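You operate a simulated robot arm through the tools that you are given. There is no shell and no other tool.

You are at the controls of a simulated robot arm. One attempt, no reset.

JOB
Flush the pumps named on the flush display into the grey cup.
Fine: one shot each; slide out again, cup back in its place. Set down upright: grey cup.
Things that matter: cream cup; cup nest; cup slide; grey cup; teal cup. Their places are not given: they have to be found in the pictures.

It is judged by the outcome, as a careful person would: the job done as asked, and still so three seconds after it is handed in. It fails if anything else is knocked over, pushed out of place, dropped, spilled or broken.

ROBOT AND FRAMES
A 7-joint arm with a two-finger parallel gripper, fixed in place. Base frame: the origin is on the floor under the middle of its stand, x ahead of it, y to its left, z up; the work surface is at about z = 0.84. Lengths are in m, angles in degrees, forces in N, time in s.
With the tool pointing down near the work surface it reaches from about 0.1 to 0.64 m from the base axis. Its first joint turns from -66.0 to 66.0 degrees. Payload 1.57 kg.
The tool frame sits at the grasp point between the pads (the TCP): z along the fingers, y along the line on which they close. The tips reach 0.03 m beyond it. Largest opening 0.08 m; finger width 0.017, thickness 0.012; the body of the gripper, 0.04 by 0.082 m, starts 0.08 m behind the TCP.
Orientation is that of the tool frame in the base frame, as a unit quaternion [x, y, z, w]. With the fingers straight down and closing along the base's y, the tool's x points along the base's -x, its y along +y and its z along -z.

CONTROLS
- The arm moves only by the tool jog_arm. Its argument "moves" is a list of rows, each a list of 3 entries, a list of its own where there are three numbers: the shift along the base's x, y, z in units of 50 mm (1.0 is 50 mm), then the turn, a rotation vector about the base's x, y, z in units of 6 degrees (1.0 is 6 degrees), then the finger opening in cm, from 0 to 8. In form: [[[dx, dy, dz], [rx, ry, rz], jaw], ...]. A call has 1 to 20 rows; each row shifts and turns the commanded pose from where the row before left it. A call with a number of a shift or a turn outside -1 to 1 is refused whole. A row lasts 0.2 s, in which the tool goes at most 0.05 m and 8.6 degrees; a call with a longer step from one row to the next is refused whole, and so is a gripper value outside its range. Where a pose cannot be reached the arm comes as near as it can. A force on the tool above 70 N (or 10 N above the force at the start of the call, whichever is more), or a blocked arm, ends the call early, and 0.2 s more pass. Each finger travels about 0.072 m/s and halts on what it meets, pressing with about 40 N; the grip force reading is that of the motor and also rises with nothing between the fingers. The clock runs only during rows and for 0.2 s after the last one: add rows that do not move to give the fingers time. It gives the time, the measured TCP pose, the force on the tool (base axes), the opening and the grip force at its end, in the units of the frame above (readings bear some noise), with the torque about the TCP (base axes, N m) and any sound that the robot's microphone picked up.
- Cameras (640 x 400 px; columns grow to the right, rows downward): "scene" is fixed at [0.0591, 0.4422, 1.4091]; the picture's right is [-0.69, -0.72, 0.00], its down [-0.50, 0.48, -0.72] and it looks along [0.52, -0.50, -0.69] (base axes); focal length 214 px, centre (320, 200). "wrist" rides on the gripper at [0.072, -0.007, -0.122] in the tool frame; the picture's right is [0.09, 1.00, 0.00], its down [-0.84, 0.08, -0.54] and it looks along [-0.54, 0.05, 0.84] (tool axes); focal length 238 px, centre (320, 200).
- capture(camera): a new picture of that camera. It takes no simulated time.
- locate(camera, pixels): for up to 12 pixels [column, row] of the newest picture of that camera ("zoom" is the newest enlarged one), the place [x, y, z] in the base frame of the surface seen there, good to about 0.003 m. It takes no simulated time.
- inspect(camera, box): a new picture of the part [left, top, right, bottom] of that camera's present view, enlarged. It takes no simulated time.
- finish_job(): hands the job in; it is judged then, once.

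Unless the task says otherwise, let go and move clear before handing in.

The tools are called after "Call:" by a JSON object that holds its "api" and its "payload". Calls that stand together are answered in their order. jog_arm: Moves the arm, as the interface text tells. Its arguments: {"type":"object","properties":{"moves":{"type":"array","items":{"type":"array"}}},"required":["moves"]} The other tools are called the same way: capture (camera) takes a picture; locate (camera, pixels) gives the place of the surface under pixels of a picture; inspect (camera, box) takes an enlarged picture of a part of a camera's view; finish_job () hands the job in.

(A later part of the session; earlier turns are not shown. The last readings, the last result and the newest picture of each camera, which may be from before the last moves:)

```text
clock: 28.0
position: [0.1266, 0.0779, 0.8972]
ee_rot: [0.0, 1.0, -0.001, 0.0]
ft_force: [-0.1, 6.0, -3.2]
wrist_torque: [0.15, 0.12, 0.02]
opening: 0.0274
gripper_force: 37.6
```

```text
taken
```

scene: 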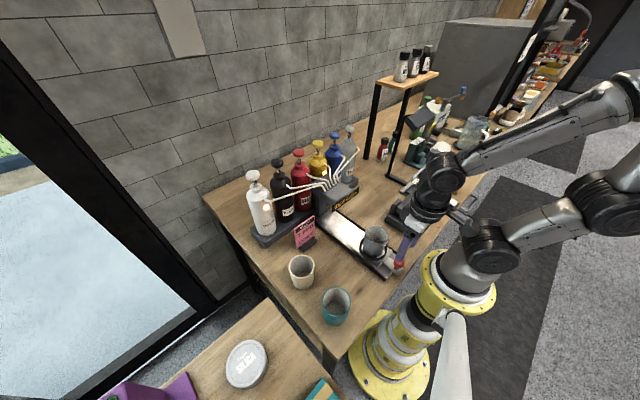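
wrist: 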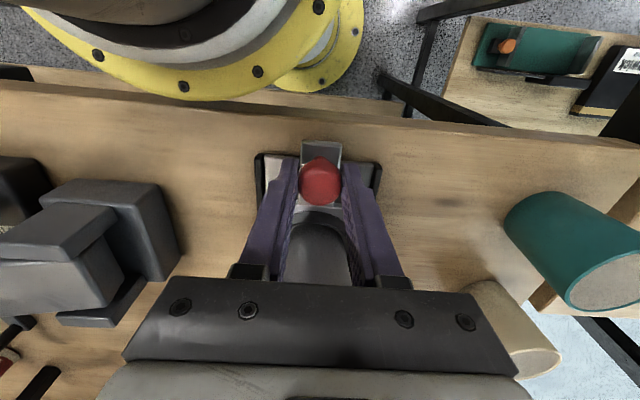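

The knob is gripped at 0.0274 m. I'll push the slide inward slowly along +x, 5 cm at first, watching force and picture.

Call:
{"api": "jog_arm", "payload": {"moves": [[[0.1, 0.01, 0], [0, 0, 0], 2], [[0.2, 0, 0], [0, 0, 0], 2], [[0.2, 0, 0], [0, 0, 0], 2], [[0.2, 0, 0], [0, 0, 0], 2], [[0.2, 0, 0], [0, 0, 0], 2], [[0.1, 0, 0], [0, 0, 0], 2], [[0, 0, 0], [0, 0, 0], 2]]}}

Call:
{"api": "inspect", "payload": {"camera": "scene", "box": [290, 165, 430, 285]}}

```text
clock: 29.6
position: [0.1763, 0.0784, 0.8983]
ee_rot: [0.0, 1.0, -0.002, -0.002]
ft_force: [-0.6, -3.8, -32.1]
wrist_torque: [-0.06, 0.28, -0.02]
opening: 0.0275
gripper_force: 37.7
```

```text
3.33 times, centred on (360, 225) of scene
```

zoom: 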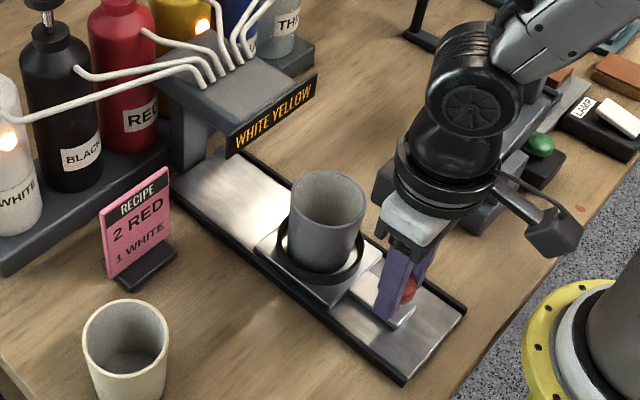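

The slide and cup moved 5 cm together. There's a -32 N vertical force building, so I'll ease the tool down about 1 mm to relieve it before continuing.

Call:
{"api": "jog_arm", "payload": {"moves": [[[0, 0, -0.016], [0, 0, 0], 2], [[0, 0, 0], [0, 0, 0], 2]]}}

```text
clock: 30.2
position: [0.1773, 0.0782, 0.8981]
ee_rot: [0.001, 1.0, 0.0, 0.0]
ft_force: [-0.5, -16.8, -4.8]
wrist_torque: [-0.38, 0.98, -0.03]
opening: 0.0277
gripper_force: 38.2
```

The vertical load dropped to -5 N, but there's now -17 N along y. I'll shift y by about 0.6 mm and continue pushing in another 5 cm.

Call:
{"api": "jog_arm", "payload": {"moves": [[[0.1, -0.012, 0], [0, 0, 0], 2], [[0.2, 0, 0], [0, 0, 0], 2], [[0.2, 0, 0], [0, 0, 0], 2], [[0.2, 0, 0], [0, 0, 0], 2], [[0.2, 0, 0], [0, 0, 0], 2], [[0.1, 0, 0], [0, 0, 0], 2], [[0, 0, 0], [0, 0, 0], 2]]}}

Call:
{"api": "inspect", "payload": {"camera": "scene", "box": [290, 165, 430, 285]}}

Call:
{"api": "capture", "payload": {"camera": "wrist"}}

```text
clock: 31.8
position: [0.2294, 0.0788, 0.8981]
ee_rot: [-0.001, 1.0, 0.001, 0.003]
ft_force: [-0.1, -5.0, 24.6]
wrist_torque: [-0.09, 0.21, -0.01]
opening: 0.0272
gripper_force: 37.8
```

```text
3.33 times, centred on (360, 225) of scene
```

zoom: 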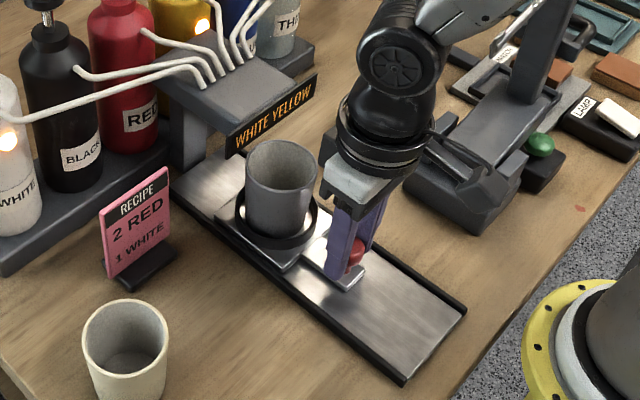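

```text
taken
```

wrist: 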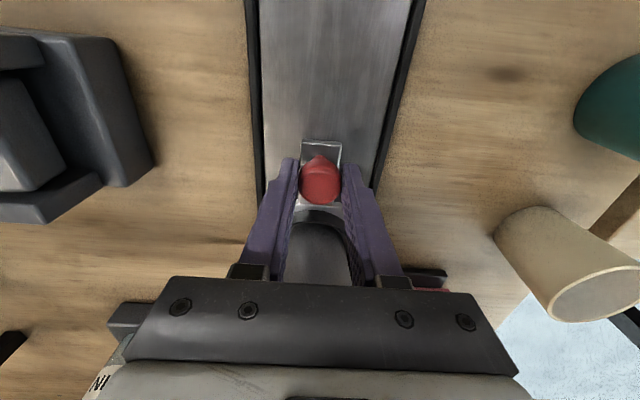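

The cup is approaching the manifold and the vertical force is now +25 N, so I'll nudge up a little. First I'll check the display's bottom edge height against the cup rim.

Call:
{"api": "locate", "payload": {"camera": "zoom", "pixels": [[230, 155], [232, 140], [315, 97], [312, 80], [260, 152], [305, 152], [282, 190], [283, 143], [200, 85], [265, 60], [170, 150], [190, 180]]}}

Call:
{"api": "inspect", "payload": {"camera": "scene", "box": [320, 180, 390, 245]}}

```text
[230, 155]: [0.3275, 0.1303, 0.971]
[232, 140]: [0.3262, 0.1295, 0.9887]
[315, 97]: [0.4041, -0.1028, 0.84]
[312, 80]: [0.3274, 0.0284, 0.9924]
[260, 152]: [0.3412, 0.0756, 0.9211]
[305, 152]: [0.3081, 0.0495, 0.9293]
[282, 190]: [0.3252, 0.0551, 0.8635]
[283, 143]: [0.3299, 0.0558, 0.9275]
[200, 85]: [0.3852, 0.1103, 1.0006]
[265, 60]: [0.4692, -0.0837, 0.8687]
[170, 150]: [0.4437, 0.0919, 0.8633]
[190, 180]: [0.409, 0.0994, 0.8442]
```

```text
6.15 times, centred on (355, 212) of scene
```

zoom: 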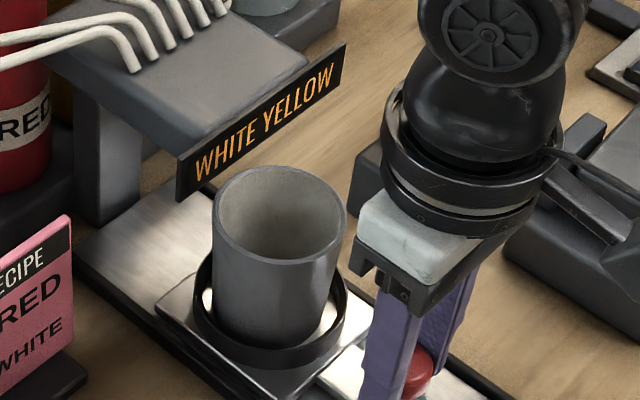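

The display's bottom edge is at about 0.97 and the cup rim at about 0.93, so the cup passes under it. I'll keep pushing in smaller stages with a small upward correction.

Call:
{"api": "jog_arm", "payload": {"moves": [[[0.1, 0, 0.014], [0, 0, 0], 2], [[0.15, 0, 0], [0, 0, 0], 2], [[0.15, 0, 0], [0, 0, 0], 2], [[0.1, 0, 0], [0, 0, 0], 2], [[0, 0, 0], [0, 0, 0], 2]]}}

Call:
{"api": "inspect", "payload": {"camera": "scene", "box": [310, 165, 400, 245]}}

```text
clock: 33.0
position: [0.2516, 0.0772, 0.8983]
ee_rot: [0.0, 1.0, 0.0, 0.0]
ft_force: [1.0, 2.9, 4.1]
wrist_torque: [0.08, -0.71, 0.04]
opening: 0.0275
gripper_force: 37.8
```

```text
5.00 times, centred on (355, 205) of scene
```

zoom: 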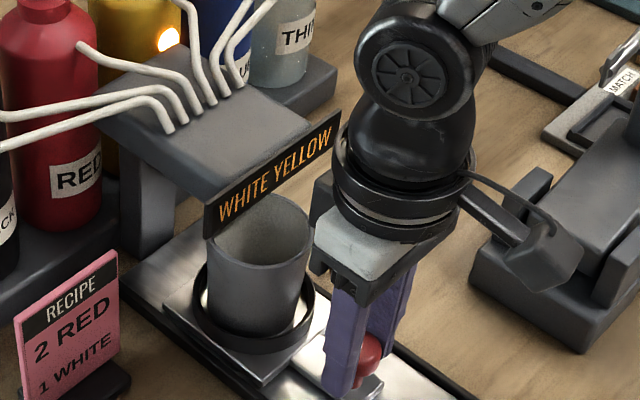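

The forces are low now. I'll check how close the wrist flange will come to the display board before pushing further.

Call:
{"api": "locate", "payload": {"camera": "zoom", "pixels": [[335, 190], [350, 215], [400, 235], [370, 262], [325, 225], [340, 125], [320, 185], [400, 210], [330, 165], [206, 230], [450, 210], [365, 275]]}}

```text
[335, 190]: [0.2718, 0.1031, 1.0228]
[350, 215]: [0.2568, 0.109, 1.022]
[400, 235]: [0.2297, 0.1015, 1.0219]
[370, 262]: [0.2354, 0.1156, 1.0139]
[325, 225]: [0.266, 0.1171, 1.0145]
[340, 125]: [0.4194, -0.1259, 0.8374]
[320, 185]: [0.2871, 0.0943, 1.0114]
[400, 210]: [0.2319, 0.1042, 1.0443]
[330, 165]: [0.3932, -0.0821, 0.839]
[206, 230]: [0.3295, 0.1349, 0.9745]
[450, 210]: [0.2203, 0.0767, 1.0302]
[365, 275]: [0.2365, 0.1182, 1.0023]
```

Call:
{"api": "inspect", "payload": {"camera": "scene", "box": [350, 190, 400, 225]}}

Call:
{"api": "locate", "payload": {"camera": "zoom", "pixels": [[270, 150], [280, 170], [290, 190], [300, 250], [350, 300], [400, 330], [285, 150], [300, 130], [330, 170], [260, 200], [280, 210], [270, 230]]}}

```text
11.43 times, centred on (375, 208) of scene
```

zoom: 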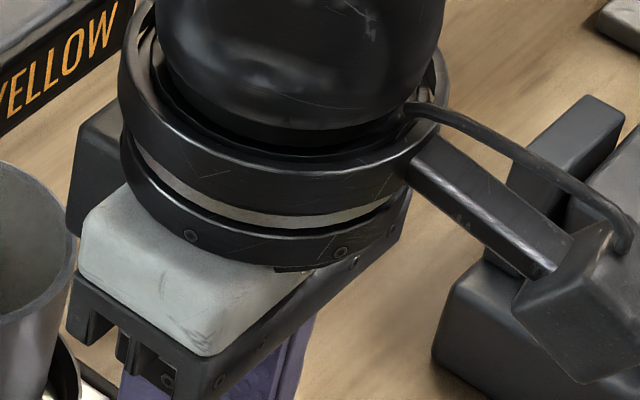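

```text
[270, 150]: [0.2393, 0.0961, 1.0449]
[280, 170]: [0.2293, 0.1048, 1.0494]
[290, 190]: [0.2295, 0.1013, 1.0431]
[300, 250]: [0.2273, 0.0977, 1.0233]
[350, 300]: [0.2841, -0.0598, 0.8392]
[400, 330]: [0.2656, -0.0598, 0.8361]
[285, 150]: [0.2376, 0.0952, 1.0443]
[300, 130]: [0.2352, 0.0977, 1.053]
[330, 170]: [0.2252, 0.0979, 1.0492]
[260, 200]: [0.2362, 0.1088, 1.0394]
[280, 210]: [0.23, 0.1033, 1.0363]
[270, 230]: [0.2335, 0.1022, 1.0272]
```

There is a dark block on the front side of the gripper at (95,170) in this zoom. I'll measure its extent.

Call:
{"api": "locate", "payload": {"camera": "zoom", "pixels": [[90, 150], [95, 175], [80, 200], [75, 225], [105, 130], [110, 180], [90, 265], [110, 240], [85, 290], [140, 270], [110, 110], [125, 60]]}}

```text
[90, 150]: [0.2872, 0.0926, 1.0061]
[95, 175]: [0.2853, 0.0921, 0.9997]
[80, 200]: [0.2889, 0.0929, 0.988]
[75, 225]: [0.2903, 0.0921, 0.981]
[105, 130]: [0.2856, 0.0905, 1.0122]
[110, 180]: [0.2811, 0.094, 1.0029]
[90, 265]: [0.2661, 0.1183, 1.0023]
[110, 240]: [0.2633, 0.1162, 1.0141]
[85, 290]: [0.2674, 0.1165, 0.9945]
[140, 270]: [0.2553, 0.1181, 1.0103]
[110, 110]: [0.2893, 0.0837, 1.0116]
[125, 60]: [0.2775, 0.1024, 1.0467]
```

A block on the gripper reaches 38 mm ahead of the TCP at z 0.98–1.01, which could touch the display board (x≈0.326) near full travel. I'll release the knob, shift 6 mm back, tilt the gripper top 6° toward the robot, and regrip.

Call:
{"api": "jog_arm", "payload": {"moves": [[[0, 0, 0], [0, 0, 0], 3.5], [[0, 0, 0], [0, 0, 0], 4.5], [[-0.06, 0, 0], [0, -0.5, 0], 4.5], [[-0.06, 0, 0], [0, -0.5, 0], 4.5], [[0, 0, 0], [0, 0, 0], 4.5], [[0, 0, 0], [0, 0, 0], 4.5]]}}

Call:
{"api": "capture", "payload": {"camera": "wrist"}}

Call:
{"api": "inspect", "payload": {"camera": "scene", "box": [310, 165, 400, 245]}}

```text
clock: 34.4
position: [0.2463, 0.0789, 0.8985]
ee_rot: [-0.001, 0.999, 0.0, 0.053]
ft_force: [-1.0, -0.6, -0.8]
wrist_torque: [0.0, -0.05, -0.01]
opening: 0.0449
gripper_force: 0.0
```

```text
taken
```

wrist: 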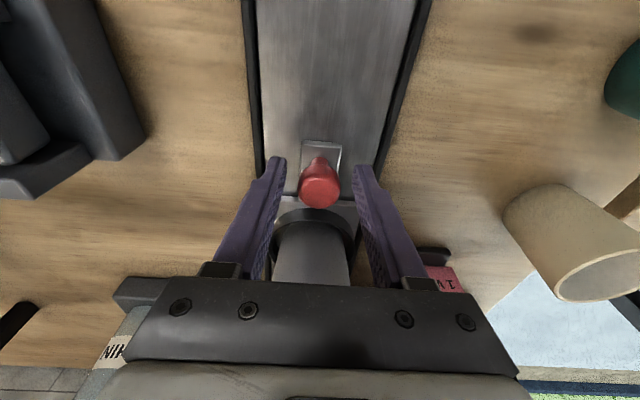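

```text
5.00 times, centred on (355, 205) of scene
```

zoom: 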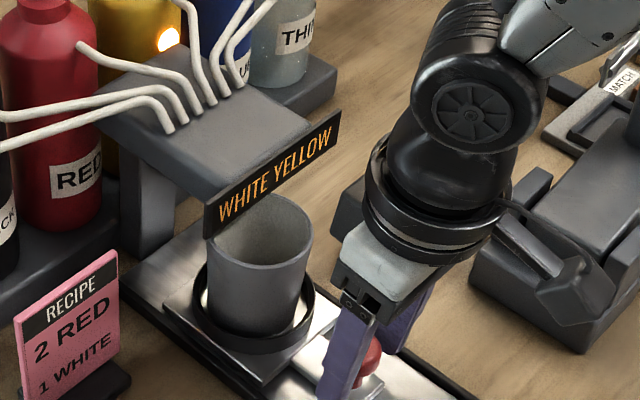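

The tilt went the right way and the gripper is now well away from the display. I'll check where the knob is relative to the pads.

Call:
{"api": "locate", "payload": {"camera": "wrist", "pixels": [[320, 182], [302, 185], [338, 185], [320, 207], [308, 142], [338, 143], [270, 205], [345, 205]]}}

```text
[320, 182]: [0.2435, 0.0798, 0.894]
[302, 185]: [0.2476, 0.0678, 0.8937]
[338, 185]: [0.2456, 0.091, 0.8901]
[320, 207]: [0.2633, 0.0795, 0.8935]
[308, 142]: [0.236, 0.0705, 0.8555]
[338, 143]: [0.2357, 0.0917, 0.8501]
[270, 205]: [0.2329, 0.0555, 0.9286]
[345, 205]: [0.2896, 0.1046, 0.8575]
```

The knob centre is near (0.2505, 0.0795), well within the pads. I'll close and continue pushing in 1 cm steps.

Call:
{"api": "jog_arm", "payload": {"moves": [[[0, 0.01, 0], [0, 0, 0], 3], [[0, 0, 0], [0, 0, 0], 2.3], [[0, 0, 0], [0, 0, 0], 2], [[0, 0, 0], [0, 0, 0], 2], [[0.1, 0, 0], [0, 0, 0], 2], [[0.15, 0, 0], [0, 0, 0], 2], [[0.1, 0, 0], [0, 0, 0], 2], [[0, 0, 0], [0, 0, 0], 2]]}}

Call:
{"api": "inspect", "payload": {"camera": "scene", "box": [310, 165, 400, 245]}}

```text
clock: 36.2
position: [0.2636, 0.0777, 0.8984]
ee_rot: [0.0, 0.999, 0.0, 0.052]
ft_force: [-1.3, -22.7, 16.0]
wrist_torque: [-0.46, 0.34, -0.08]
opening: 0.0275
gripper_force: 37.9
```

```text
5.00 times, centred on (355, 205) of scene
```

zoom: 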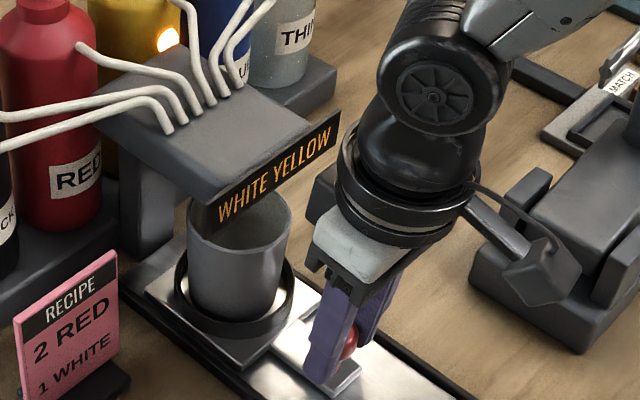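

The slide is still moving freely in x, so I'll trim y and z for the side loads and push on in small steps.

Call:
{"api": "jog_arm", "payload": {"moves": [[[0.06, -0.012, 0.008], [0, 0, 0], 2], [[0.1, 0, 0], [0, 0, 0], 2], [[0.06, 0, 0], [0, 0, 0], 2], [[0, 0, 0], [0, 0, 0], 2]]}}

Call:
{"api": "inspect", "payload": {"camera": "scene", "box": [310, 165, 400, 245]}}

```text
clock: 37.2
position: [0.2754, 0.0779, 0.8979]
ee_rot: [0.0, 0.999, 0.001, 0.054]
ft_force: [0.4, -7.9, 7.8]
wrist_torque: [-0.11, -0.03, 0.0]
opening: 0.0273
gripper_force: 37.3
```

```text
5.00 times, centred on (355, 205) of scene
```

zoom: 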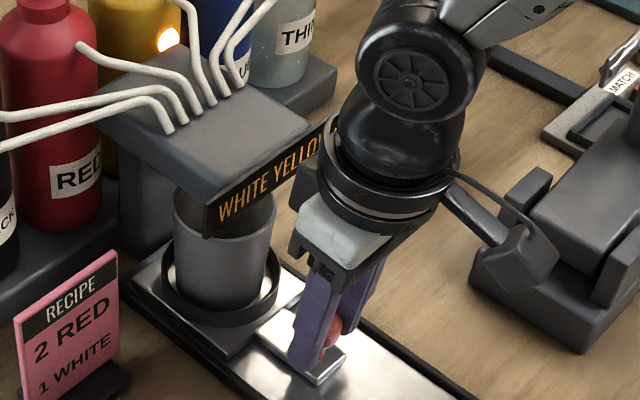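

Ring centre is now about x=0.362 and there's still no resistance in x. I'll continue in steps of a few millimetres until I feel the stop.

Call:
{"api": "jog_arm", "payload": {"moves": [[[0.06, -0.004, 0.004], [0, 0, 0], 2], [[0.06, 0, 0], [0, 0, 0], 2], [[0.04, 0, 0], [0, 0, 0], 2], [[0, 0, 0], [0, 0, 0], 2]]}}

Call:
{"api": "inspect", "payload": {"camera": "scene", "box": [310, 165, 400, 245]}}

```text
clock: 38.2
position: [0.2806, 0.0781, 0.8991]
ee_rot: [0.0, 0.999, 0.0, 0.05]
ft_force: [-18.1, 8.5, 13.3]
wrist_torque: [0.22, 0.28, 0.1]
opening: 0.0276
gripper_force: 37.7
```

```text
5.00 times, centred on (355, 205) of scene
```

zoom: 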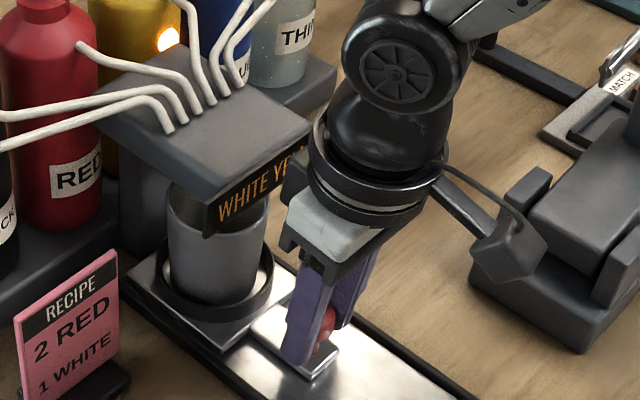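

There's -18 N in x and the tool stopped short of its command, which looks like the end stop. I'll push 2 mm more to confirm it's firm and not slipping.

Call:
{"api": "jog_arm", "payload": {"moves": [[[0.03, 0, 0], [0, 0, 0], 2], [[0, 0, 0], [0, 0, 0], 2]]}}

Call:
{"api": "capture", "payload": {"camera": "wrist"}}

```text
clock: 38.8
position: [0.2819, 0.0784, 0.8975]
ee_rot: [0.0, 0.999, -0.001, 0.049]
ft_force: [-29.8, 25.6, 13.6]
wrist_torque: [0.5, 0.45, 0.29]
opening: 0.0275
gripper_force: 38.0
```

```text
taken
```

wrist: 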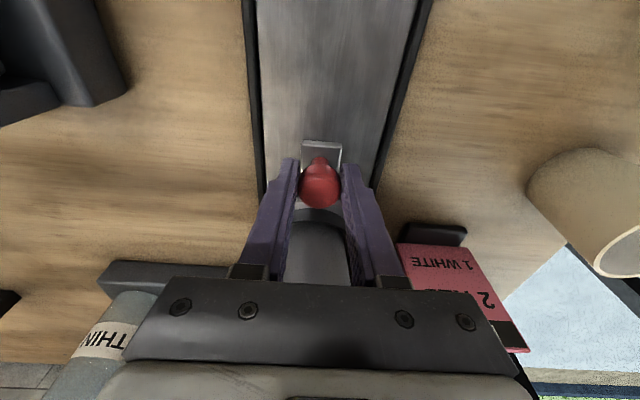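

The stop is firm, with the slide fully in (knob at x≈0.286, ring at about 0.368). I'll relieve the load, open, back straight off, rise and level the tool.

Call:
{"api": "jog_arm", "payload": {"moves": [[[-0.06, 0.012, -0.006], [0, 0, 0], 2], [[0, 0, 0], [0, 0, 0], 3], [[0, 0, 0], [0, 0, 0], 4.5], [[0, 0, 0], [0, 0, 0], 4.5], [[-0.2, 0, 0], [0, 0, 0], 4.5], [[-0.4, 0, 0], [0, 0, 0], 4.5], [[-0.4, 0, 0.2], [0, 0, 0], 4.5], [[0, 0, 0.6], [0, 0, 0], 4.5], [[0, 0, 0.6], [0, 0, 0], 4.5], [[0, 0, 0.6], [0, 0.5, 0], 4.5], [[0, 0, 0.6], [0, 0.5, 0], 4.5], [[0, 0, 0], [0, 0, 0], 4.5]]}}

Call:
{"api": "capture", "payload": {"camera": "wrist"}}

Call:
{"api": "capture", "payload": {"camera": "scene"}}

Call:
{"api": "inspect", "payload": {"camera": "scene", "box": [310, 165, 400, 245]}}

```text
clock: 41.4
position: [0.2301, 0.0774, 1.0284]
ee_rot: [0.0, 1.0, 0.0, 0.0]
ft_force: [1.0, -0.1, -0.2]
wrist_torque: [-0.01, -0.03, 0.02]
opening: 0.0449
gripper_force: 0.0
```

```text
taken
```

wrist: 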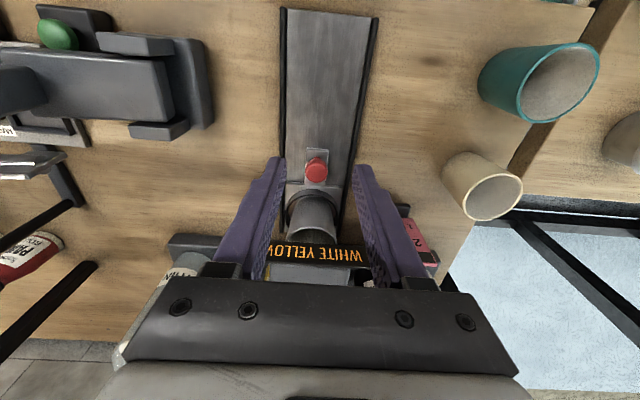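

```text
taken
```

scene: 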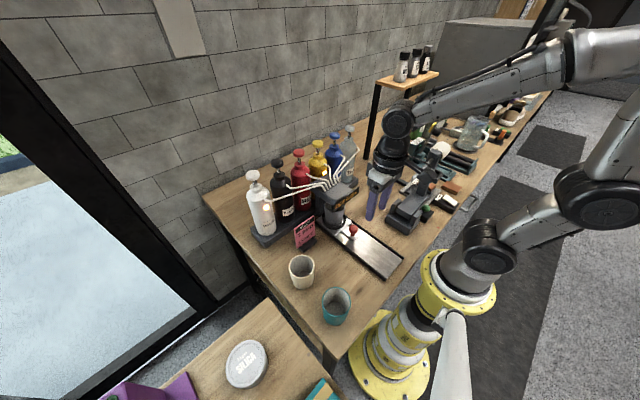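

```text
5.00 times, centred on (355, 205) of scene
```

zoom: 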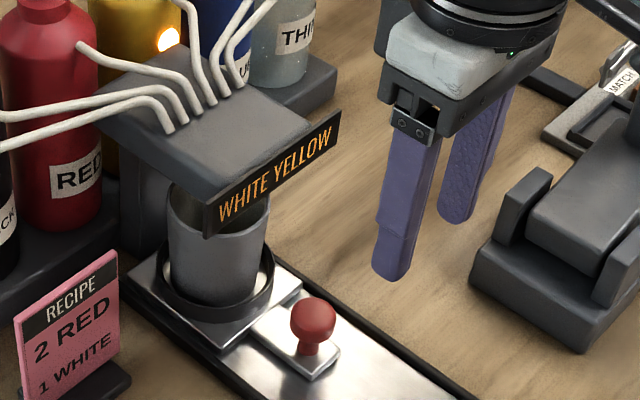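

The slide is in and the cup sits under the manifold. I'll rise well above the pump heads and look at the white pump from the start viewpoint.

Call:
{"api": "jog_arm", "payload": {"moves": [[[0, 0, 0.8], [0, 0, 0], 6], [[0, 0, 0.9], [0, 0, 0], 8], [[0, 0, 0.9], [0, 0, 0], 8], [[0, 0, 0.9], [0, 0, 0], 8], [[0, 0, 0.9], [0, 0, 0], 8], [[0.3, 0.7, 0], [0, 0, 0], 8], [[0.3, 0.7, 0], [0, 0, 0], 8], [[0.3, 0.7, 0], [0, 0, 0], 8], [[0.3, 0.7, 0], [0, 0, 0], 8], [[0.3, 0.7, 0], [0, 0, 0], 8], [[0, 0, 0], [0, 0, 0], 8]]}}

Call:
{"api": "capture", "payload": {"camera": "wrist"}}

Call:
{"api": "inspect", "payload": {"camera": "scene", "box": [230, 115, 390, 235]}}

```text
clock: 43.8
position: [0.305, 0.2538, 1.2476]
ee_rot: [0.0, 1.0, -0.001, 0.0]
ft_force: [-0.6, -0.1, -0.6]
wrist_torque: [0.02, -0.02, -0.03]
opening: 0.0799
gripper_force: 0.1
```

```text
taken
```

wrist: 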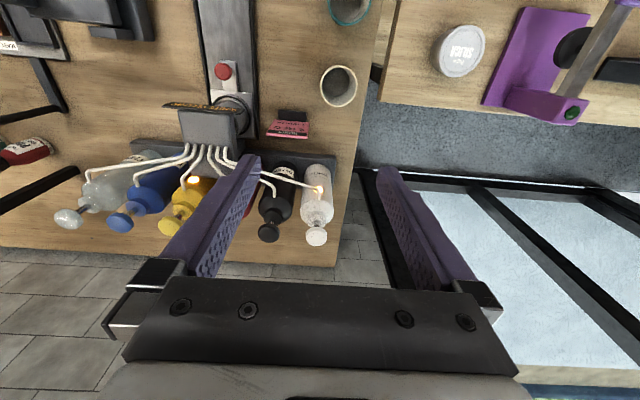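

```text
3.33 times, centred on (310, 175) of scene
```

zoom: 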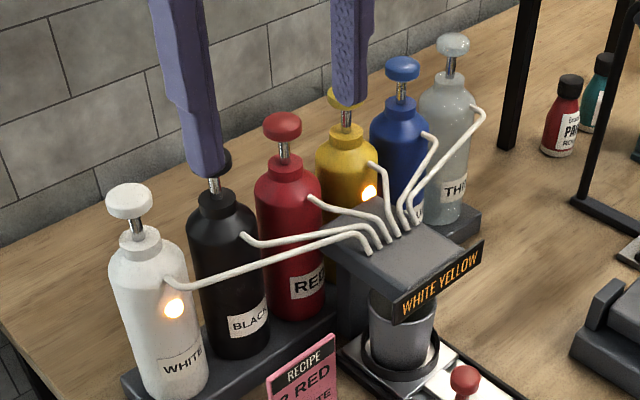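

Both lamps are still lit. I'll measure the white and yellow pump heads precisely in both views.

Call:
{"api": "locate", "payload": {"camera": "zoom", "pixels": [[128, 195], [110, 195], [148, 195], [130, 185], [130, 214], [345, 97], [332, 97], [136, 228], [402, 65], [282, 122], [140, 240], [347, 112]]}}

Call:
{"api": "inspect", "payload": {"camera": "wrist", "box": [150, 170, 350, 260]}}

```text
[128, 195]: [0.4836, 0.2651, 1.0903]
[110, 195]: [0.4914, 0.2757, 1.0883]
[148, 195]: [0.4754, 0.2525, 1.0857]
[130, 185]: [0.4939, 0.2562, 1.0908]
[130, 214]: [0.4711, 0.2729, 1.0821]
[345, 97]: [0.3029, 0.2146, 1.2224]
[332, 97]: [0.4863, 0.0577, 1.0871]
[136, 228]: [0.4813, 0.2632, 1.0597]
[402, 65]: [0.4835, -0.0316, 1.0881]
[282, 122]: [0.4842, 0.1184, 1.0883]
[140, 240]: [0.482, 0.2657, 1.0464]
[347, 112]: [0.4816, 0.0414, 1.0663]
```

```text
3.20 times, centred on (250, 215) of wrist
```

zoom: 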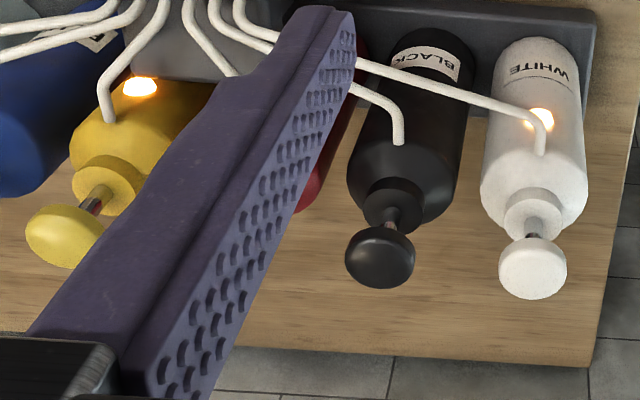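

Call:
{"api": "locate", "payload": {"camera": "zoom", "pixels": [[532, 270], [502, 270], [562, 270], [532, 294], [532, 248], [65, 240], [50, 225], [60, 262], [536, 222], [380, 255], [90, 205], [540, 150]]}}

```text
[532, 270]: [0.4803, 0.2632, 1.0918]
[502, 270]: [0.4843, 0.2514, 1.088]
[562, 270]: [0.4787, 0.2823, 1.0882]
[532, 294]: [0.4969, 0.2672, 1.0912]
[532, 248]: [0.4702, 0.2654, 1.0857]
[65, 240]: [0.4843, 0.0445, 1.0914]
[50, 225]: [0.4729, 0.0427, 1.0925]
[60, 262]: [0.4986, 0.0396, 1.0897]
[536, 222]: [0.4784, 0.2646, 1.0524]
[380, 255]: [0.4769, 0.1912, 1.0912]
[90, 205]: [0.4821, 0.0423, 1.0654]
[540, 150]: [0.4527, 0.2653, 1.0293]
```

The white head centre is about (0.4825, 0.2655) with its top at z≈1.091, and yellow is about (0.483, 0.0435). I'll check the wall distance, then move high over the white pump with the fingers closed.

Call:
{"api": "locate", "payload": {"camera": "scene", "pixels": [[240, 130], [225, 165], [300, 60], [360, 60]]}}

Call:
{"api": "jog_arm", "payload": {"moves": [[[0, 0, 0], [0, 0, 0], 5], [[0.3, 0.02, 0], [0, 0, 0], 2], [[0.6, 0.03, 0], [0, 0, 0], 0], [[0.6, 0.04, 0], [0, 0, 0], 0], [[0.6, 0.04, 0], [0, 0, 0], 0], [[0.6, 0.05, 0], [0, 0, 0], 0], [[0.5, 0.04, 0], [0, 0, 0], 0], [[0.35, 0.014, 0], [0, 0, 0], 0], [[0, 0, 0], [0, 0, 0], 0], [[0, 0, 0], [0, 0, 0], 0]]}}

Call:
{"api": "capture", "payload": {"camera": "scene"}}

Call:
{"api": "capture", "payload": {"camera": "wrist"}}

```text
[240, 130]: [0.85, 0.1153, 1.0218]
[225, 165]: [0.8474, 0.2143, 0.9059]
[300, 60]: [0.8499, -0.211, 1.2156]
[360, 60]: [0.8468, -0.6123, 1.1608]
```

```text
clock: 46.0
position: [0.4334, 0.25, 1.2192]
ee_rot: [0.001, 1.0, 0.0, 0.0]
ft_force: [-0.1, -0.3, -0.3]
wrist_torque: [-0.02, 0.01, -0.01]
opening: 0.0001
gripper_force: 20.6
out of reach, approached as far as the arm can: row 5, 6, 7, 8
```

```text
taken
```

scene: 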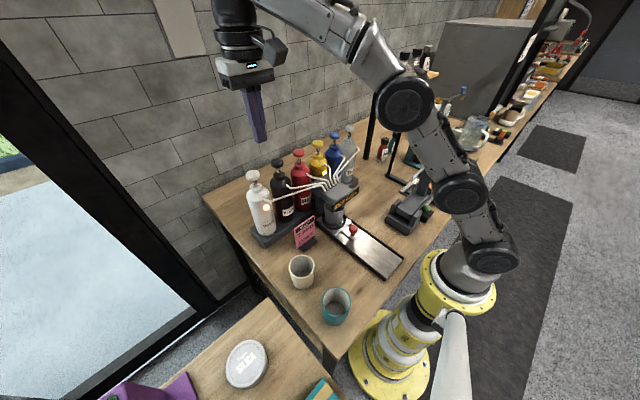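

```text
taken
```

wrist: 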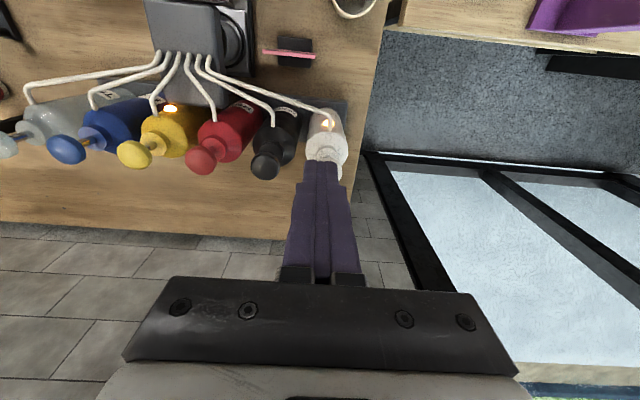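

The wall is far away at x=0.85, but this height is out of reach: the arm stopped at (0.433, 0.250, 1.219). Reach should improve lower down, so I'll step back to get a clean commanded pose before descending to about z=1.15.

Call:
{"api": "jog_arm", "payload": {"moves": [[[-1.0, -0.3, 0], [0, 0, 0], 0], [[0, 0, 0], [0, 0, 0], 0], [[0, 0, 0], [0, 0, 0], 0]]}}

```text
refused: row 1 steps farther than a row can; nothing moved
```

Call:
{"api": "jog_arm", "payload": {"moves": [[[-0.9, -0.3, 0], [0, 0, 0], 0], [[0, 0, 0], [0, 0, 0], 0], [[0, 0, 0], [0, 0, 0], 0]]}}

```text
clock: 46.8
position: [0.3892, 0.2382, 1.2211]
ee_rot: [0.0, 1.0, -0.001, 0.0]
ft_force: [0.1, 0.6, -0.6]
wrist_torque: [0.02, -0.01, 0.01]
opening: 0.0
gripper_force: 21.5
```

Good, the commanded pose now follows the reached one. I'll lower to about 1.15, tilt the gripper top 12° toward the robot for reach, and move the closed tips over the white head without touching it.

Call:
{"api": "jog_arm", "payload": {"moves": [[[0, 0, -0.4], [0, -1, 0], 0], [[0, 0, -0.5], [0, -1, 0], 0], [[0, 0, -0.5], [0, 0, 0], 0], [[0.4, 0.12, 0], [0, 0, 0], 0], [[0.5, 0.15, 0], [0, 0, 0], 0], [[0.5, 0.15, 0], [0, 0, 0], 0], [[0.42, 0.126, 0], [0, 0, 0], 0], [[0, 0, 0], [0, 0, 0], 0], [[0, 0, 0], [0, 0, 0], 0]]}}

Call:
{"api": "capture", "payload": {"camera": "scene"}}

Call:
{"api": "inspect", "payload": {"camera": "scene", "box": [210, 110, 310, 210]}}

Call:
{"api": "capture", "payload": {"camera": "wrist"}}

```text
clock: 48.8
position: [0.4803, 0.2635, 1.1514]
ee_rot: [0.0, 0.994, -0.001, 0.105]
ft_force: [0.6, 0.8, -0.3]
wrist_torque: [0.0, 0.01, 0.02]
opening: 0.0
gripper_force: 21.6
```

```text
taken
```

scene: 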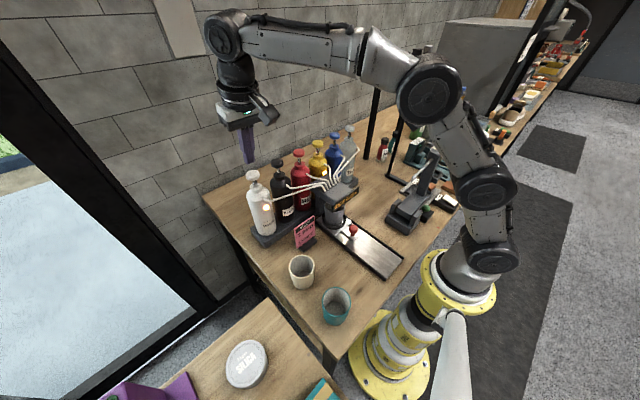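

```text
4.00 times, centred on (260, 160) of scene
```

zoom: 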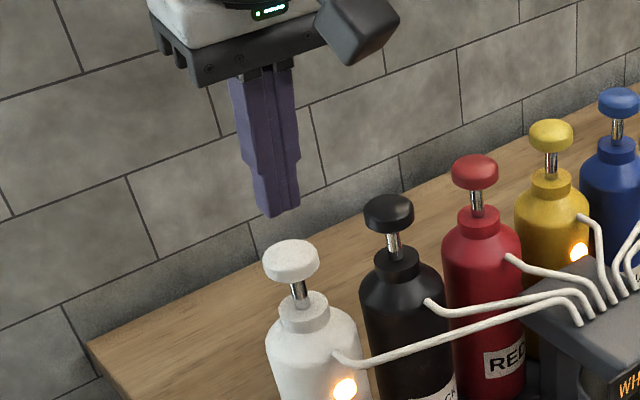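

```text
taken
```

wrist: 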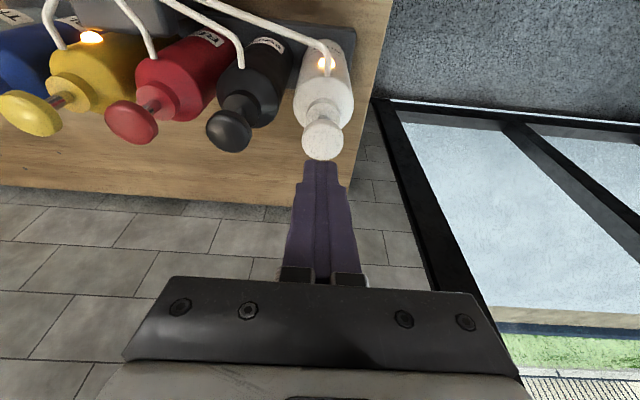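

The tips hover near the white head. I'll measure the tip and head positions to align before pressing.

Call:
{"api": "locate", "payload": {"camera": "zoom", "pixels": [[270, 212], [258, 205], [295, 203], [280, 195], [291, 255], [265, 258], [318, 258], [290, 242], [292, 275], [299, 292]]}}

Call:
{"api": "locate", "payload": {"camera": "wrist", "pixels": [[322, 140], [305, 140], [340, 140], [322, 157], [322, 122], [318, 168], [310, 165], [333, 165], [322, 190]]}}

```text
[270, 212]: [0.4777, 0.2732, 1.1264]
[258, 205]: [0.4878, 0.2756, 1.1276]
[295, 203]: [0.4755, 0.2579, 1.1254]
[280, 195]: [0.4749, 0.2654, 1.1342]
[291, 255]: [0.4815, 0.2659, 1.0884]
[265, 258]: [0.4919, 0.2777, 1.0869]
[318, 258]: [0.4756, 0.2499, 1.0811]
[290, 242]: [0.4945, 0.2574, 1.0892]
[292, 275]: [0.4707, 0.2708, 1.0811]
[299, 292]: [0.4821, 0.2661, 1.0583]
```

```text
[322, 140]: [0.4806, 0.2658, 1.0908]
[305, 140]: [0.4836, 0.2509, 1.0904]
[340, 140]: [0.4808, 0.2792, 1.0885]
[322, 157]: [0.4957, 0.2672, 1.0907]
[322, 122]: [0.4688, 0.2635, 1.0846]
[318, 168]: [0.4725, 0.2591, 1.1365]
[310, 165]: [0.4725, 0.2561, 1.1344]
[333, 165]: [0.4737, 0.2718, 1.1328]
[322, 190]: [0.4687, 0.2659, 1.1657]
```

The tip centre (about 0.4835, 0.265) is lined up with the head centre (0.4825, 0.2655). I'll lower to just above the head first.

Call:
{"api": "jog_arm", "payload": {"moves": [[[0, 0, -0.2], [0, 0, 0], 0], [[0, 0, -0.2], [0, 0, 0], 0], [[0, 0, 0], [0, 0, 0], 0]]}}

Call:
{"api": "inspect", "payload": {"camera": "scene", "box": [220, 130, 300, 210]}}

```text
clock: 49.6
position: [0.4814, 0.2623, 1.1301]
ee_rot: [0.001, 0.995, 0.0, 0.104]
ft_force: [-1.0, -0.9, -0.8]
wrist_torque: [-0.02, -0.01, 0.01]
opening: 0.0
gripper_force: 21.1
```

```text
5.00 times, centred on (260, 170) of scene
```

zoom: 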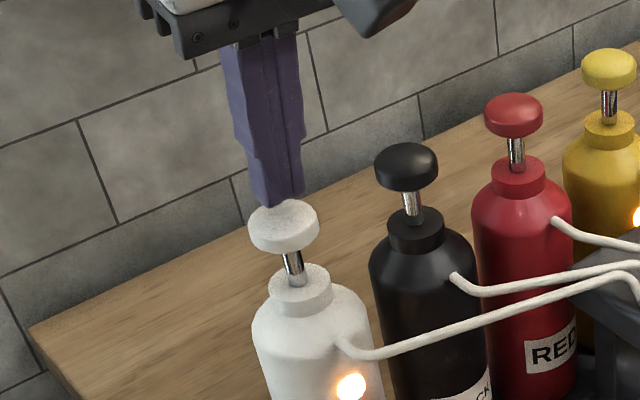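

The tips are about 8 mm above the white head. I'll press down slowly now in one continuous direction, watching force and sound.

Call:
{"api": "jog_arm", "payload": {"moves": [[[0, 0.02, -0.08], [0, 0, 0], 0], [[0, 0, -0.08], [0, 0, 0], 0], [[0, 0, -0.06], [0, 0, 0], 0]]}}

```text
clock: 50.4
position: [0.4816, 0.2647, 1.1208]
ee_rot: [0.0, 0.995, 0.0, 0.104]
ft_force: [-0.1, 0.5, 0.2]
wrist_torque: [0.01, 0.03, -0.01]
opening: 0.0001
gripper_force: 20.9
```

There's no contact force yet at z=1.1208, so I'll continue down.

Call:
{"api": "jog_arm", "payload": {"moves": [[[0, 0, -0.06], [0, 0, 0], 0], [[0, 0, -0.06], [0, 0, 0], 0]]}}

```text
clock: 51.0
position: [0.4809, 0.2642, 1.1133]
ee_rot: [0.001, 0.994, 0.001, 0.106]
ft_force: [-3.0, -0.3, 5.6]
wrist_torque: [-0.03, 0.07, 0.02]
opening: 0.0
gripper_force: 21.7
```

Contact at 5.6 N. I'll continue the stroke steadily.

Call:
{"api": "jog_arm", "payload": {"moves": [[[0, 0, -0.06], [0, 0, 0], 0], [[0, 0, -0.06], [0, 0, 0], 0], [[0, 0, -0.04], [0, 0, 0], 0]]}}

Call:
{"api": "inspect", "payload": {"camera": "scene", "box": [220, 130, 300, 210]}}

```text
clock: 51.8
position: [0.4808, 0.2638, 1.1053]
ee_rot: [0.0, 0.994, 0.001, 0.107]
ft_force: [2.4, 4.5, 11.6]
wrist_torque: [0.15, -0.04, 0.01]
opening: 0.0001
gripper_force: 21.5
```

```text
5.00 times, centred on (260, 170) of scene
```

zoom: 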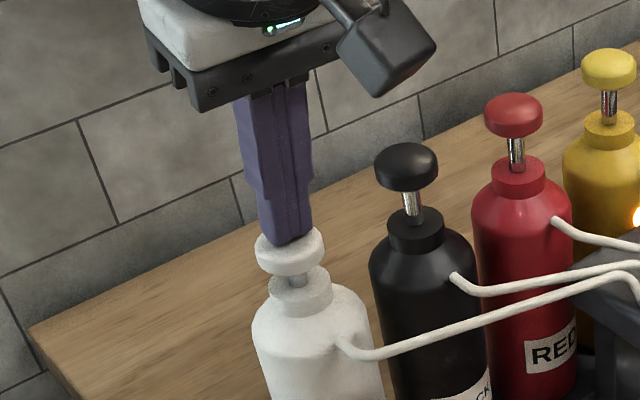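

The head is going down and the white bottle's lamp appears to be out. I'll look closer before doing anything else.

Call:
{"api": "inspect", "payload": {"camera": "scene", "box": [235, 160, 385, 250]}}

Call:
{"api": "capture", "payload": {"camera": "wrist"}}

```text
4.27 times, centred on (310, 205) of scene
```

zoom: 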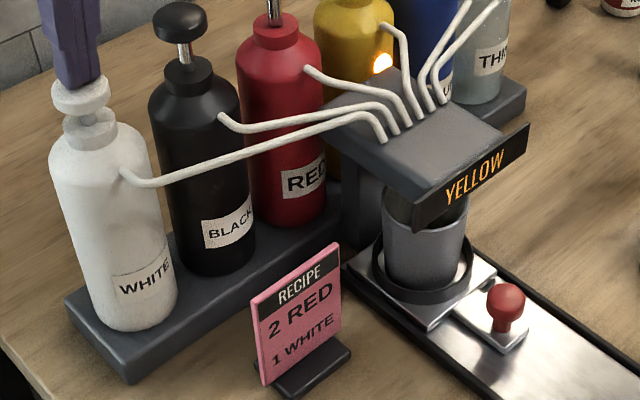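

```text
taken
```

wrist: 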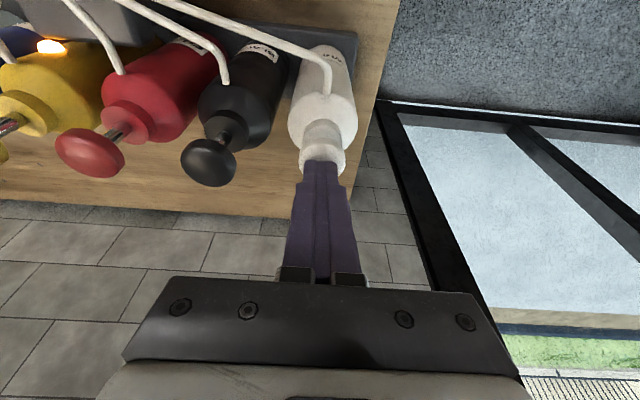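

The display now shows only "YELLOW" and the white lamp is out, so the white shot registered once. I'll lift straight up off the white head, then travel over to the yellow pump with the tips well above the heads.

Call:
{"api": "jog_arm", "payload": {"moves": [[[0, 0, 0.2], [0, 0, 0], 0], [[0, 0, 0.4], [0, 0, 0], 0], [[0, 0, 0.3], [0, 0, 0], 0], [[0, 0, 0.1], [0, 0, 0], 0], [[0, 0, 0], [0, 0, 0], 0]]}}

Call:
{"api": "inspect", "payload": {"camera": "scene", "box": [225, 130, 385, 250]}}

```text
clock: 53.0
position: [0.4806, 0.2632, 1.1558]
ee_rot: [0.0, 0.995, 0.0, 0.104]
ft_force: [-0.3, -0.1, 0.0]
wrist_torque: [0.02, -0.01, -0.02]
opening: 0.0
gripper_force: 21.2
```

```text
3.33 times, centred on (305, 190) of scene
```

zoom: 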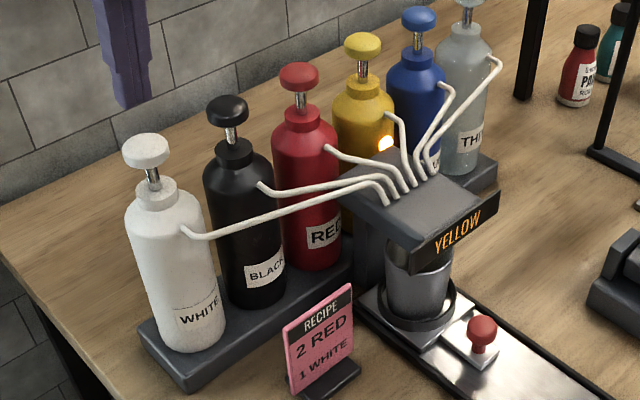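

The white pump is back up and the display shows YELLOW. I'll re-measure the yellow head while it's unobstructed.

Call:
{"api": "locate", "payload": {"camera": "zoom", "pixels": [[362, 42], [346, 45], [379, 45], [362, 34], [362, 56], [363, 68], [299, 74], [146, 148]]}}

Call:
{"api": "jog_arm", "payload": {"moves": [[[0, -0.4, 0.2], [0, 0, 0], 0], [[0, -0.7, 0.2], [0, 0, 0], 0], [[0, -0.7, 0], [0, 0, 0], 0], [[0, -0.7, 0], [0, 0, 0], 0], [[0, -0.7, 0], [0, 0, 0], 0], [[0, -0.7, 0], [0, 0, 0], 0], [[0, -0.5, 0], [0, 0, 0], 0], [[0, 0, -0.2], [0, 0, 0], 0], [[0, 0, -0.2], [0, 0, 0], 0], [[0, 0, 0], [0, 0, 0], 0], [[0, 0, 0], [0, 0, 0], 0]]}}

Call:
{"api": "capture", "payload": {"camera": "wrist"}}

Call:
{"api": "inspect", "payload": {"camera": "scene", "box": [270, 100, 370, 200]}}

```text
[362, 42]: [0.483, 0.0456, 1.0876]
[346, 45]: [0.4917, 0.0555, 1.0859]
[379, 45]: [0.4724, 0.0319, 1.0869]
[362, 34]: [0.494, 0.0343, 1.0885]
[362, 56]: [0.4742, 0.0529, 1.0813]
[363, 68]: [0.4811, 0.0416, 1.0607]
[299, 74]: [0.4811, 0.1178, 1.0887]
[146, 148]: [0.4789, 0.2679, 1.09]
```

```text
clock: 55.4
position: [0.4834, 0.0428, 1.1547]
ee_rot: [0.0, 0.994, 0.0, 0.105]
ft_force: [-0.2, -0.1, -0.2]
wrist_torque: [-0.01, -0.01, 0.01]
opening: 0.0
gripper_force: 20.7
```

```text
taken
```

wrist: 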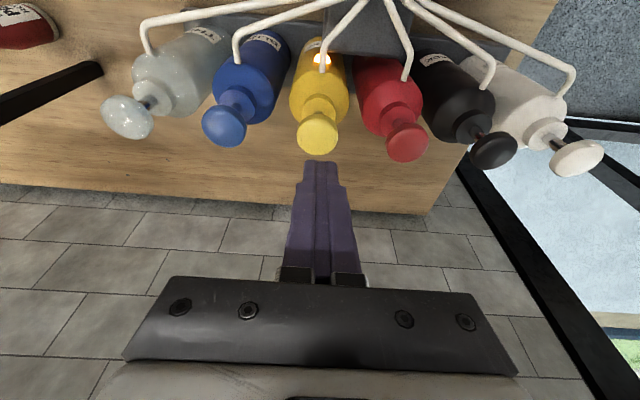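

```text
4.00 times, centred on (320, 150) of scene
```

zoom: 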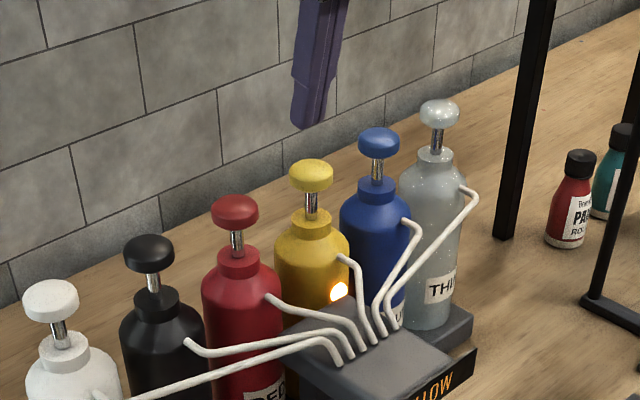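

Call:
{"api": "locate", "payload": {"camera": "wrist", "pixels": [[317, 133], [299, 133], [336, 133], [317, 150], [317, 116], [310, 165], [333, 165], [322, 170]]}}

Call:
{"api": "locate", "payload": {"camera": "zoom", "pixels": [[307, 125], [294, 119], [323, 118], [311, 170], [290, 174], [332, 174], [311, 160], [311, 190], [312, 205]]}}

```text
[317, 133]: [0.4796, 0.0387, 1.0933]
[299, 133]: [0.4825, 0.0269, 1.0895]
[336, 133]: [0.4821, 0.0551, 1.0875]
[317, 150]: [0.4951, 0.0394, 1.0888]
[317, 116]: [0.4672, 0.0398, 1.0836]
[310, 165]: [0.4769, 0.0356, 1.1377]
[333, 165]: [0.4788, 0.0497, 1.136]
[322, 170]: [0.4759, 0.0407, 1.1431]
```

```text
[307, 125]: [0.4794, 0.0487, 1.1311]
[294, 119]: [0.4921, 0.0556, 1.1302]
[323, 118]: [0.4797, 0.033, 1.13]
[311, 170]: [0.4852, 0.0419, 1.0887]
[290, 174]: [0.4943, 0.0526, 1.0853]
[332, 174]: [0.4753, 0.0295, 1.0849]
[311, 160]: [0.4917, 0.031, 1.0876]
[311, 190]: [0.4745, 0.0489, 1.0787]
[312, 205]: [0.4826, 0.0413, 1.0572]
```

The yellow head is at about (0.4825, 0.041) and the tips are about 1.5 mm off in y and 2 mm in x. I'll correct that and lower to just above the head.

Call:
{"api": "jog_arm", "payload": {"moves": [[[-0.04, -0.03, -0.1], [0, 0, 0], 0], [[0, 0, -0.2], [0, 0, 0], 0], [[0, 0, -0.2], [0, 0, 0], 0], [[0, 0, 0], [0, 0, 0], 0]]}}

Call:
{"api": "inspect", "payload": {"camera": "scene", "box": [290, 110, 350, 170]}}

```text
clock: 56.4
position: [0.4793, 0.042, 1.1282]
ee_rot: [0.0, 0.995, 0.0, 0.104]
ft_force: [0.6, 0.7, -0.5]
wrist_torque: [-0.01, 0.01, -0.01]
opening: 0.0
gripper_force: 21.2
```

```text
6.67 times, centred on (320, 140) of scene
```

zoom: 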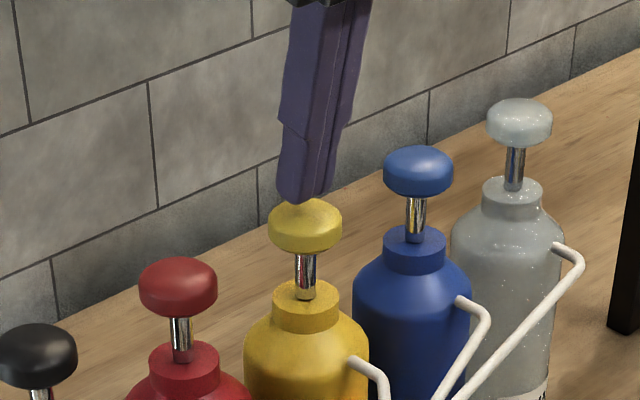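

The tips are centred just above the yellow head. I'll press steadily now.

Call:
{"api": "jog_arm", "payload": {"moves": [[[0, 0, -0.06], [0, 0, 0], 0], [[0, 0, -0.06], [0, 0, 0], 0], [[0, 0, -0.06], [0, 0, 0], 0], [[0, 0, -0.06], [0, 0, 0], 0], [[0, 0, -0.06], [0, 0, 0], 0]]}}

Call:
{"api": "inspect", "payload": {"camera": "scene", "box": [270, 110, 390, 230]}}

```text
clock: 57.6
position: [0.4786, 0.0428, 1.1147]
ee_rot: [0.0, 0.994, 0.0, 0.105]
ft_force: [-1.1, 0.0, 3.8]
wrist_torque: [-0.01, 0.06, 0.04]
opening: 0.0
gripper_force: 21.8
```

```text
3.33 times, centred on (330, 170) of scene
```

zoom: 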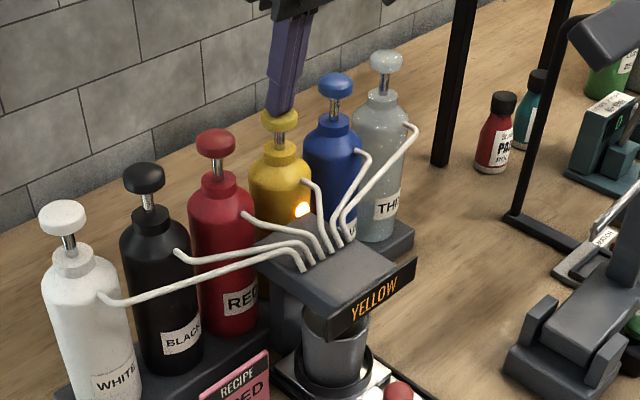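

Contact at 3.8 N, and the yellow lamp is still lit. I'll continue the same downward stroke.

Call:
{"api": "jog_arm", "payload": {"moves": [[[0, 0, -0.06], [0, 0, 0], 0], [[0, 0, -0.06], [0, 0, 0], 0], [[0, 0, -0.04], [0, 0, 0], 0]]}}

Call:
{"api": "inspect", "payload": {"camera": "scene", "box": [270, 110, 390, 230]}}

```text
clock: 58.4
position: [0.4791, 0.0426, 1.1074]
ee_rot: [0.0, 0.994, 0.0, 0.105]
ft_force: [-4.0, -2.3, 9.9]
wrist_torque: [-0.05, 0.12, 0.0]
opening: 0.0
gripper_force: 21.0
```

```text
3.33 times, centred on (330, 170) of scene
```

zoom: 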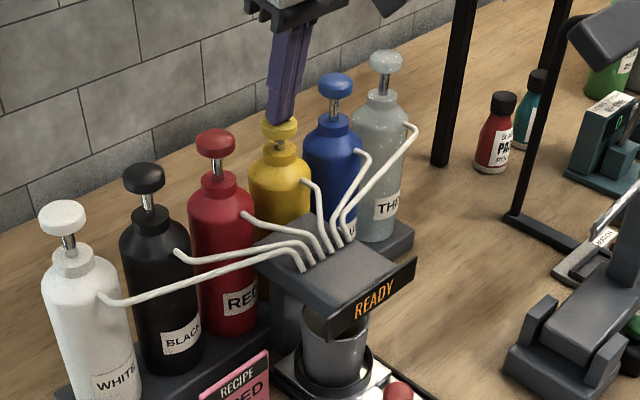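

The display reads READY and the yellow lamp is out, so both shots are in. I'll lift straight off the yellow head.

Call:
{"api": "jog_arm", "payload": {"moves": [[[0, 0, 0.2], [0, 0, 0], 0], [[0, 0, 0.4], [0, 0, 0], 0], [[0, 0, 0.5], [0, 0, 0], 0], [[0, 0, 0.3], [0, 0, 0], 0], [[-0.5, 0.1, 0], [0, 0, 0], 0], [[-0.8, 0.15, 0], [0, 0, 0], 0], [[-0.8, 0.15, 0], [0, 0, 0], 1], [[-0.8, 0.15, 0], [0, 0, 0], 2], [[-0.8, 0.15, 0], [0, 0.5, 0], 3], [[-0.8, 0, 0], [0, 0.5, 0], 4.5], [[-0.4, 0, 0], [0, 0, 0], 4.5], [[0, 0, 0], [0, 0, 0], 4.5]]}}

Call:
{"api": "capture", "payload": {"camera": "wrist"}}

Call:
{"api": "inspect", "payload": {"camera": "scene", "box": [230, 110, 430, 270]}}

```text
clock: 61.0
position: [0.2332, 0.0772, 1.1761]
ee_rot: [-0.001, 0.999, 0.0, 0.052]
ft_force: [-0.9, 0.2, 0.0]
wrist_torque: [0.01, -0.02, 0.0]
opening: 0.045
gripper_force: 0.0
```

```text
taken
```

wrist: 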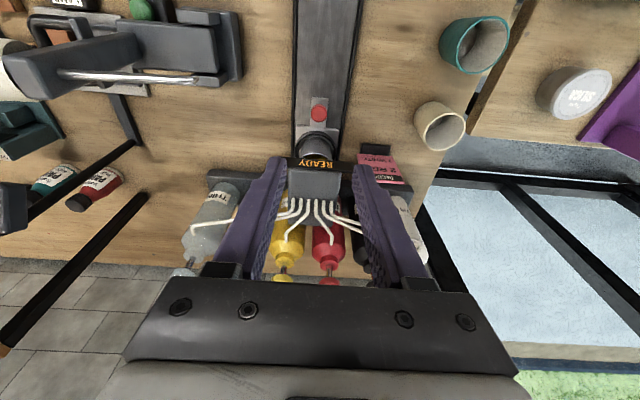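

```text
2.50 times, centred on (330, 190) of scene
```

zoom: 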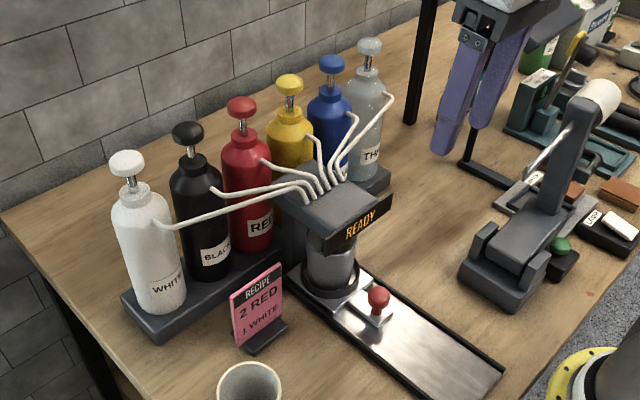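

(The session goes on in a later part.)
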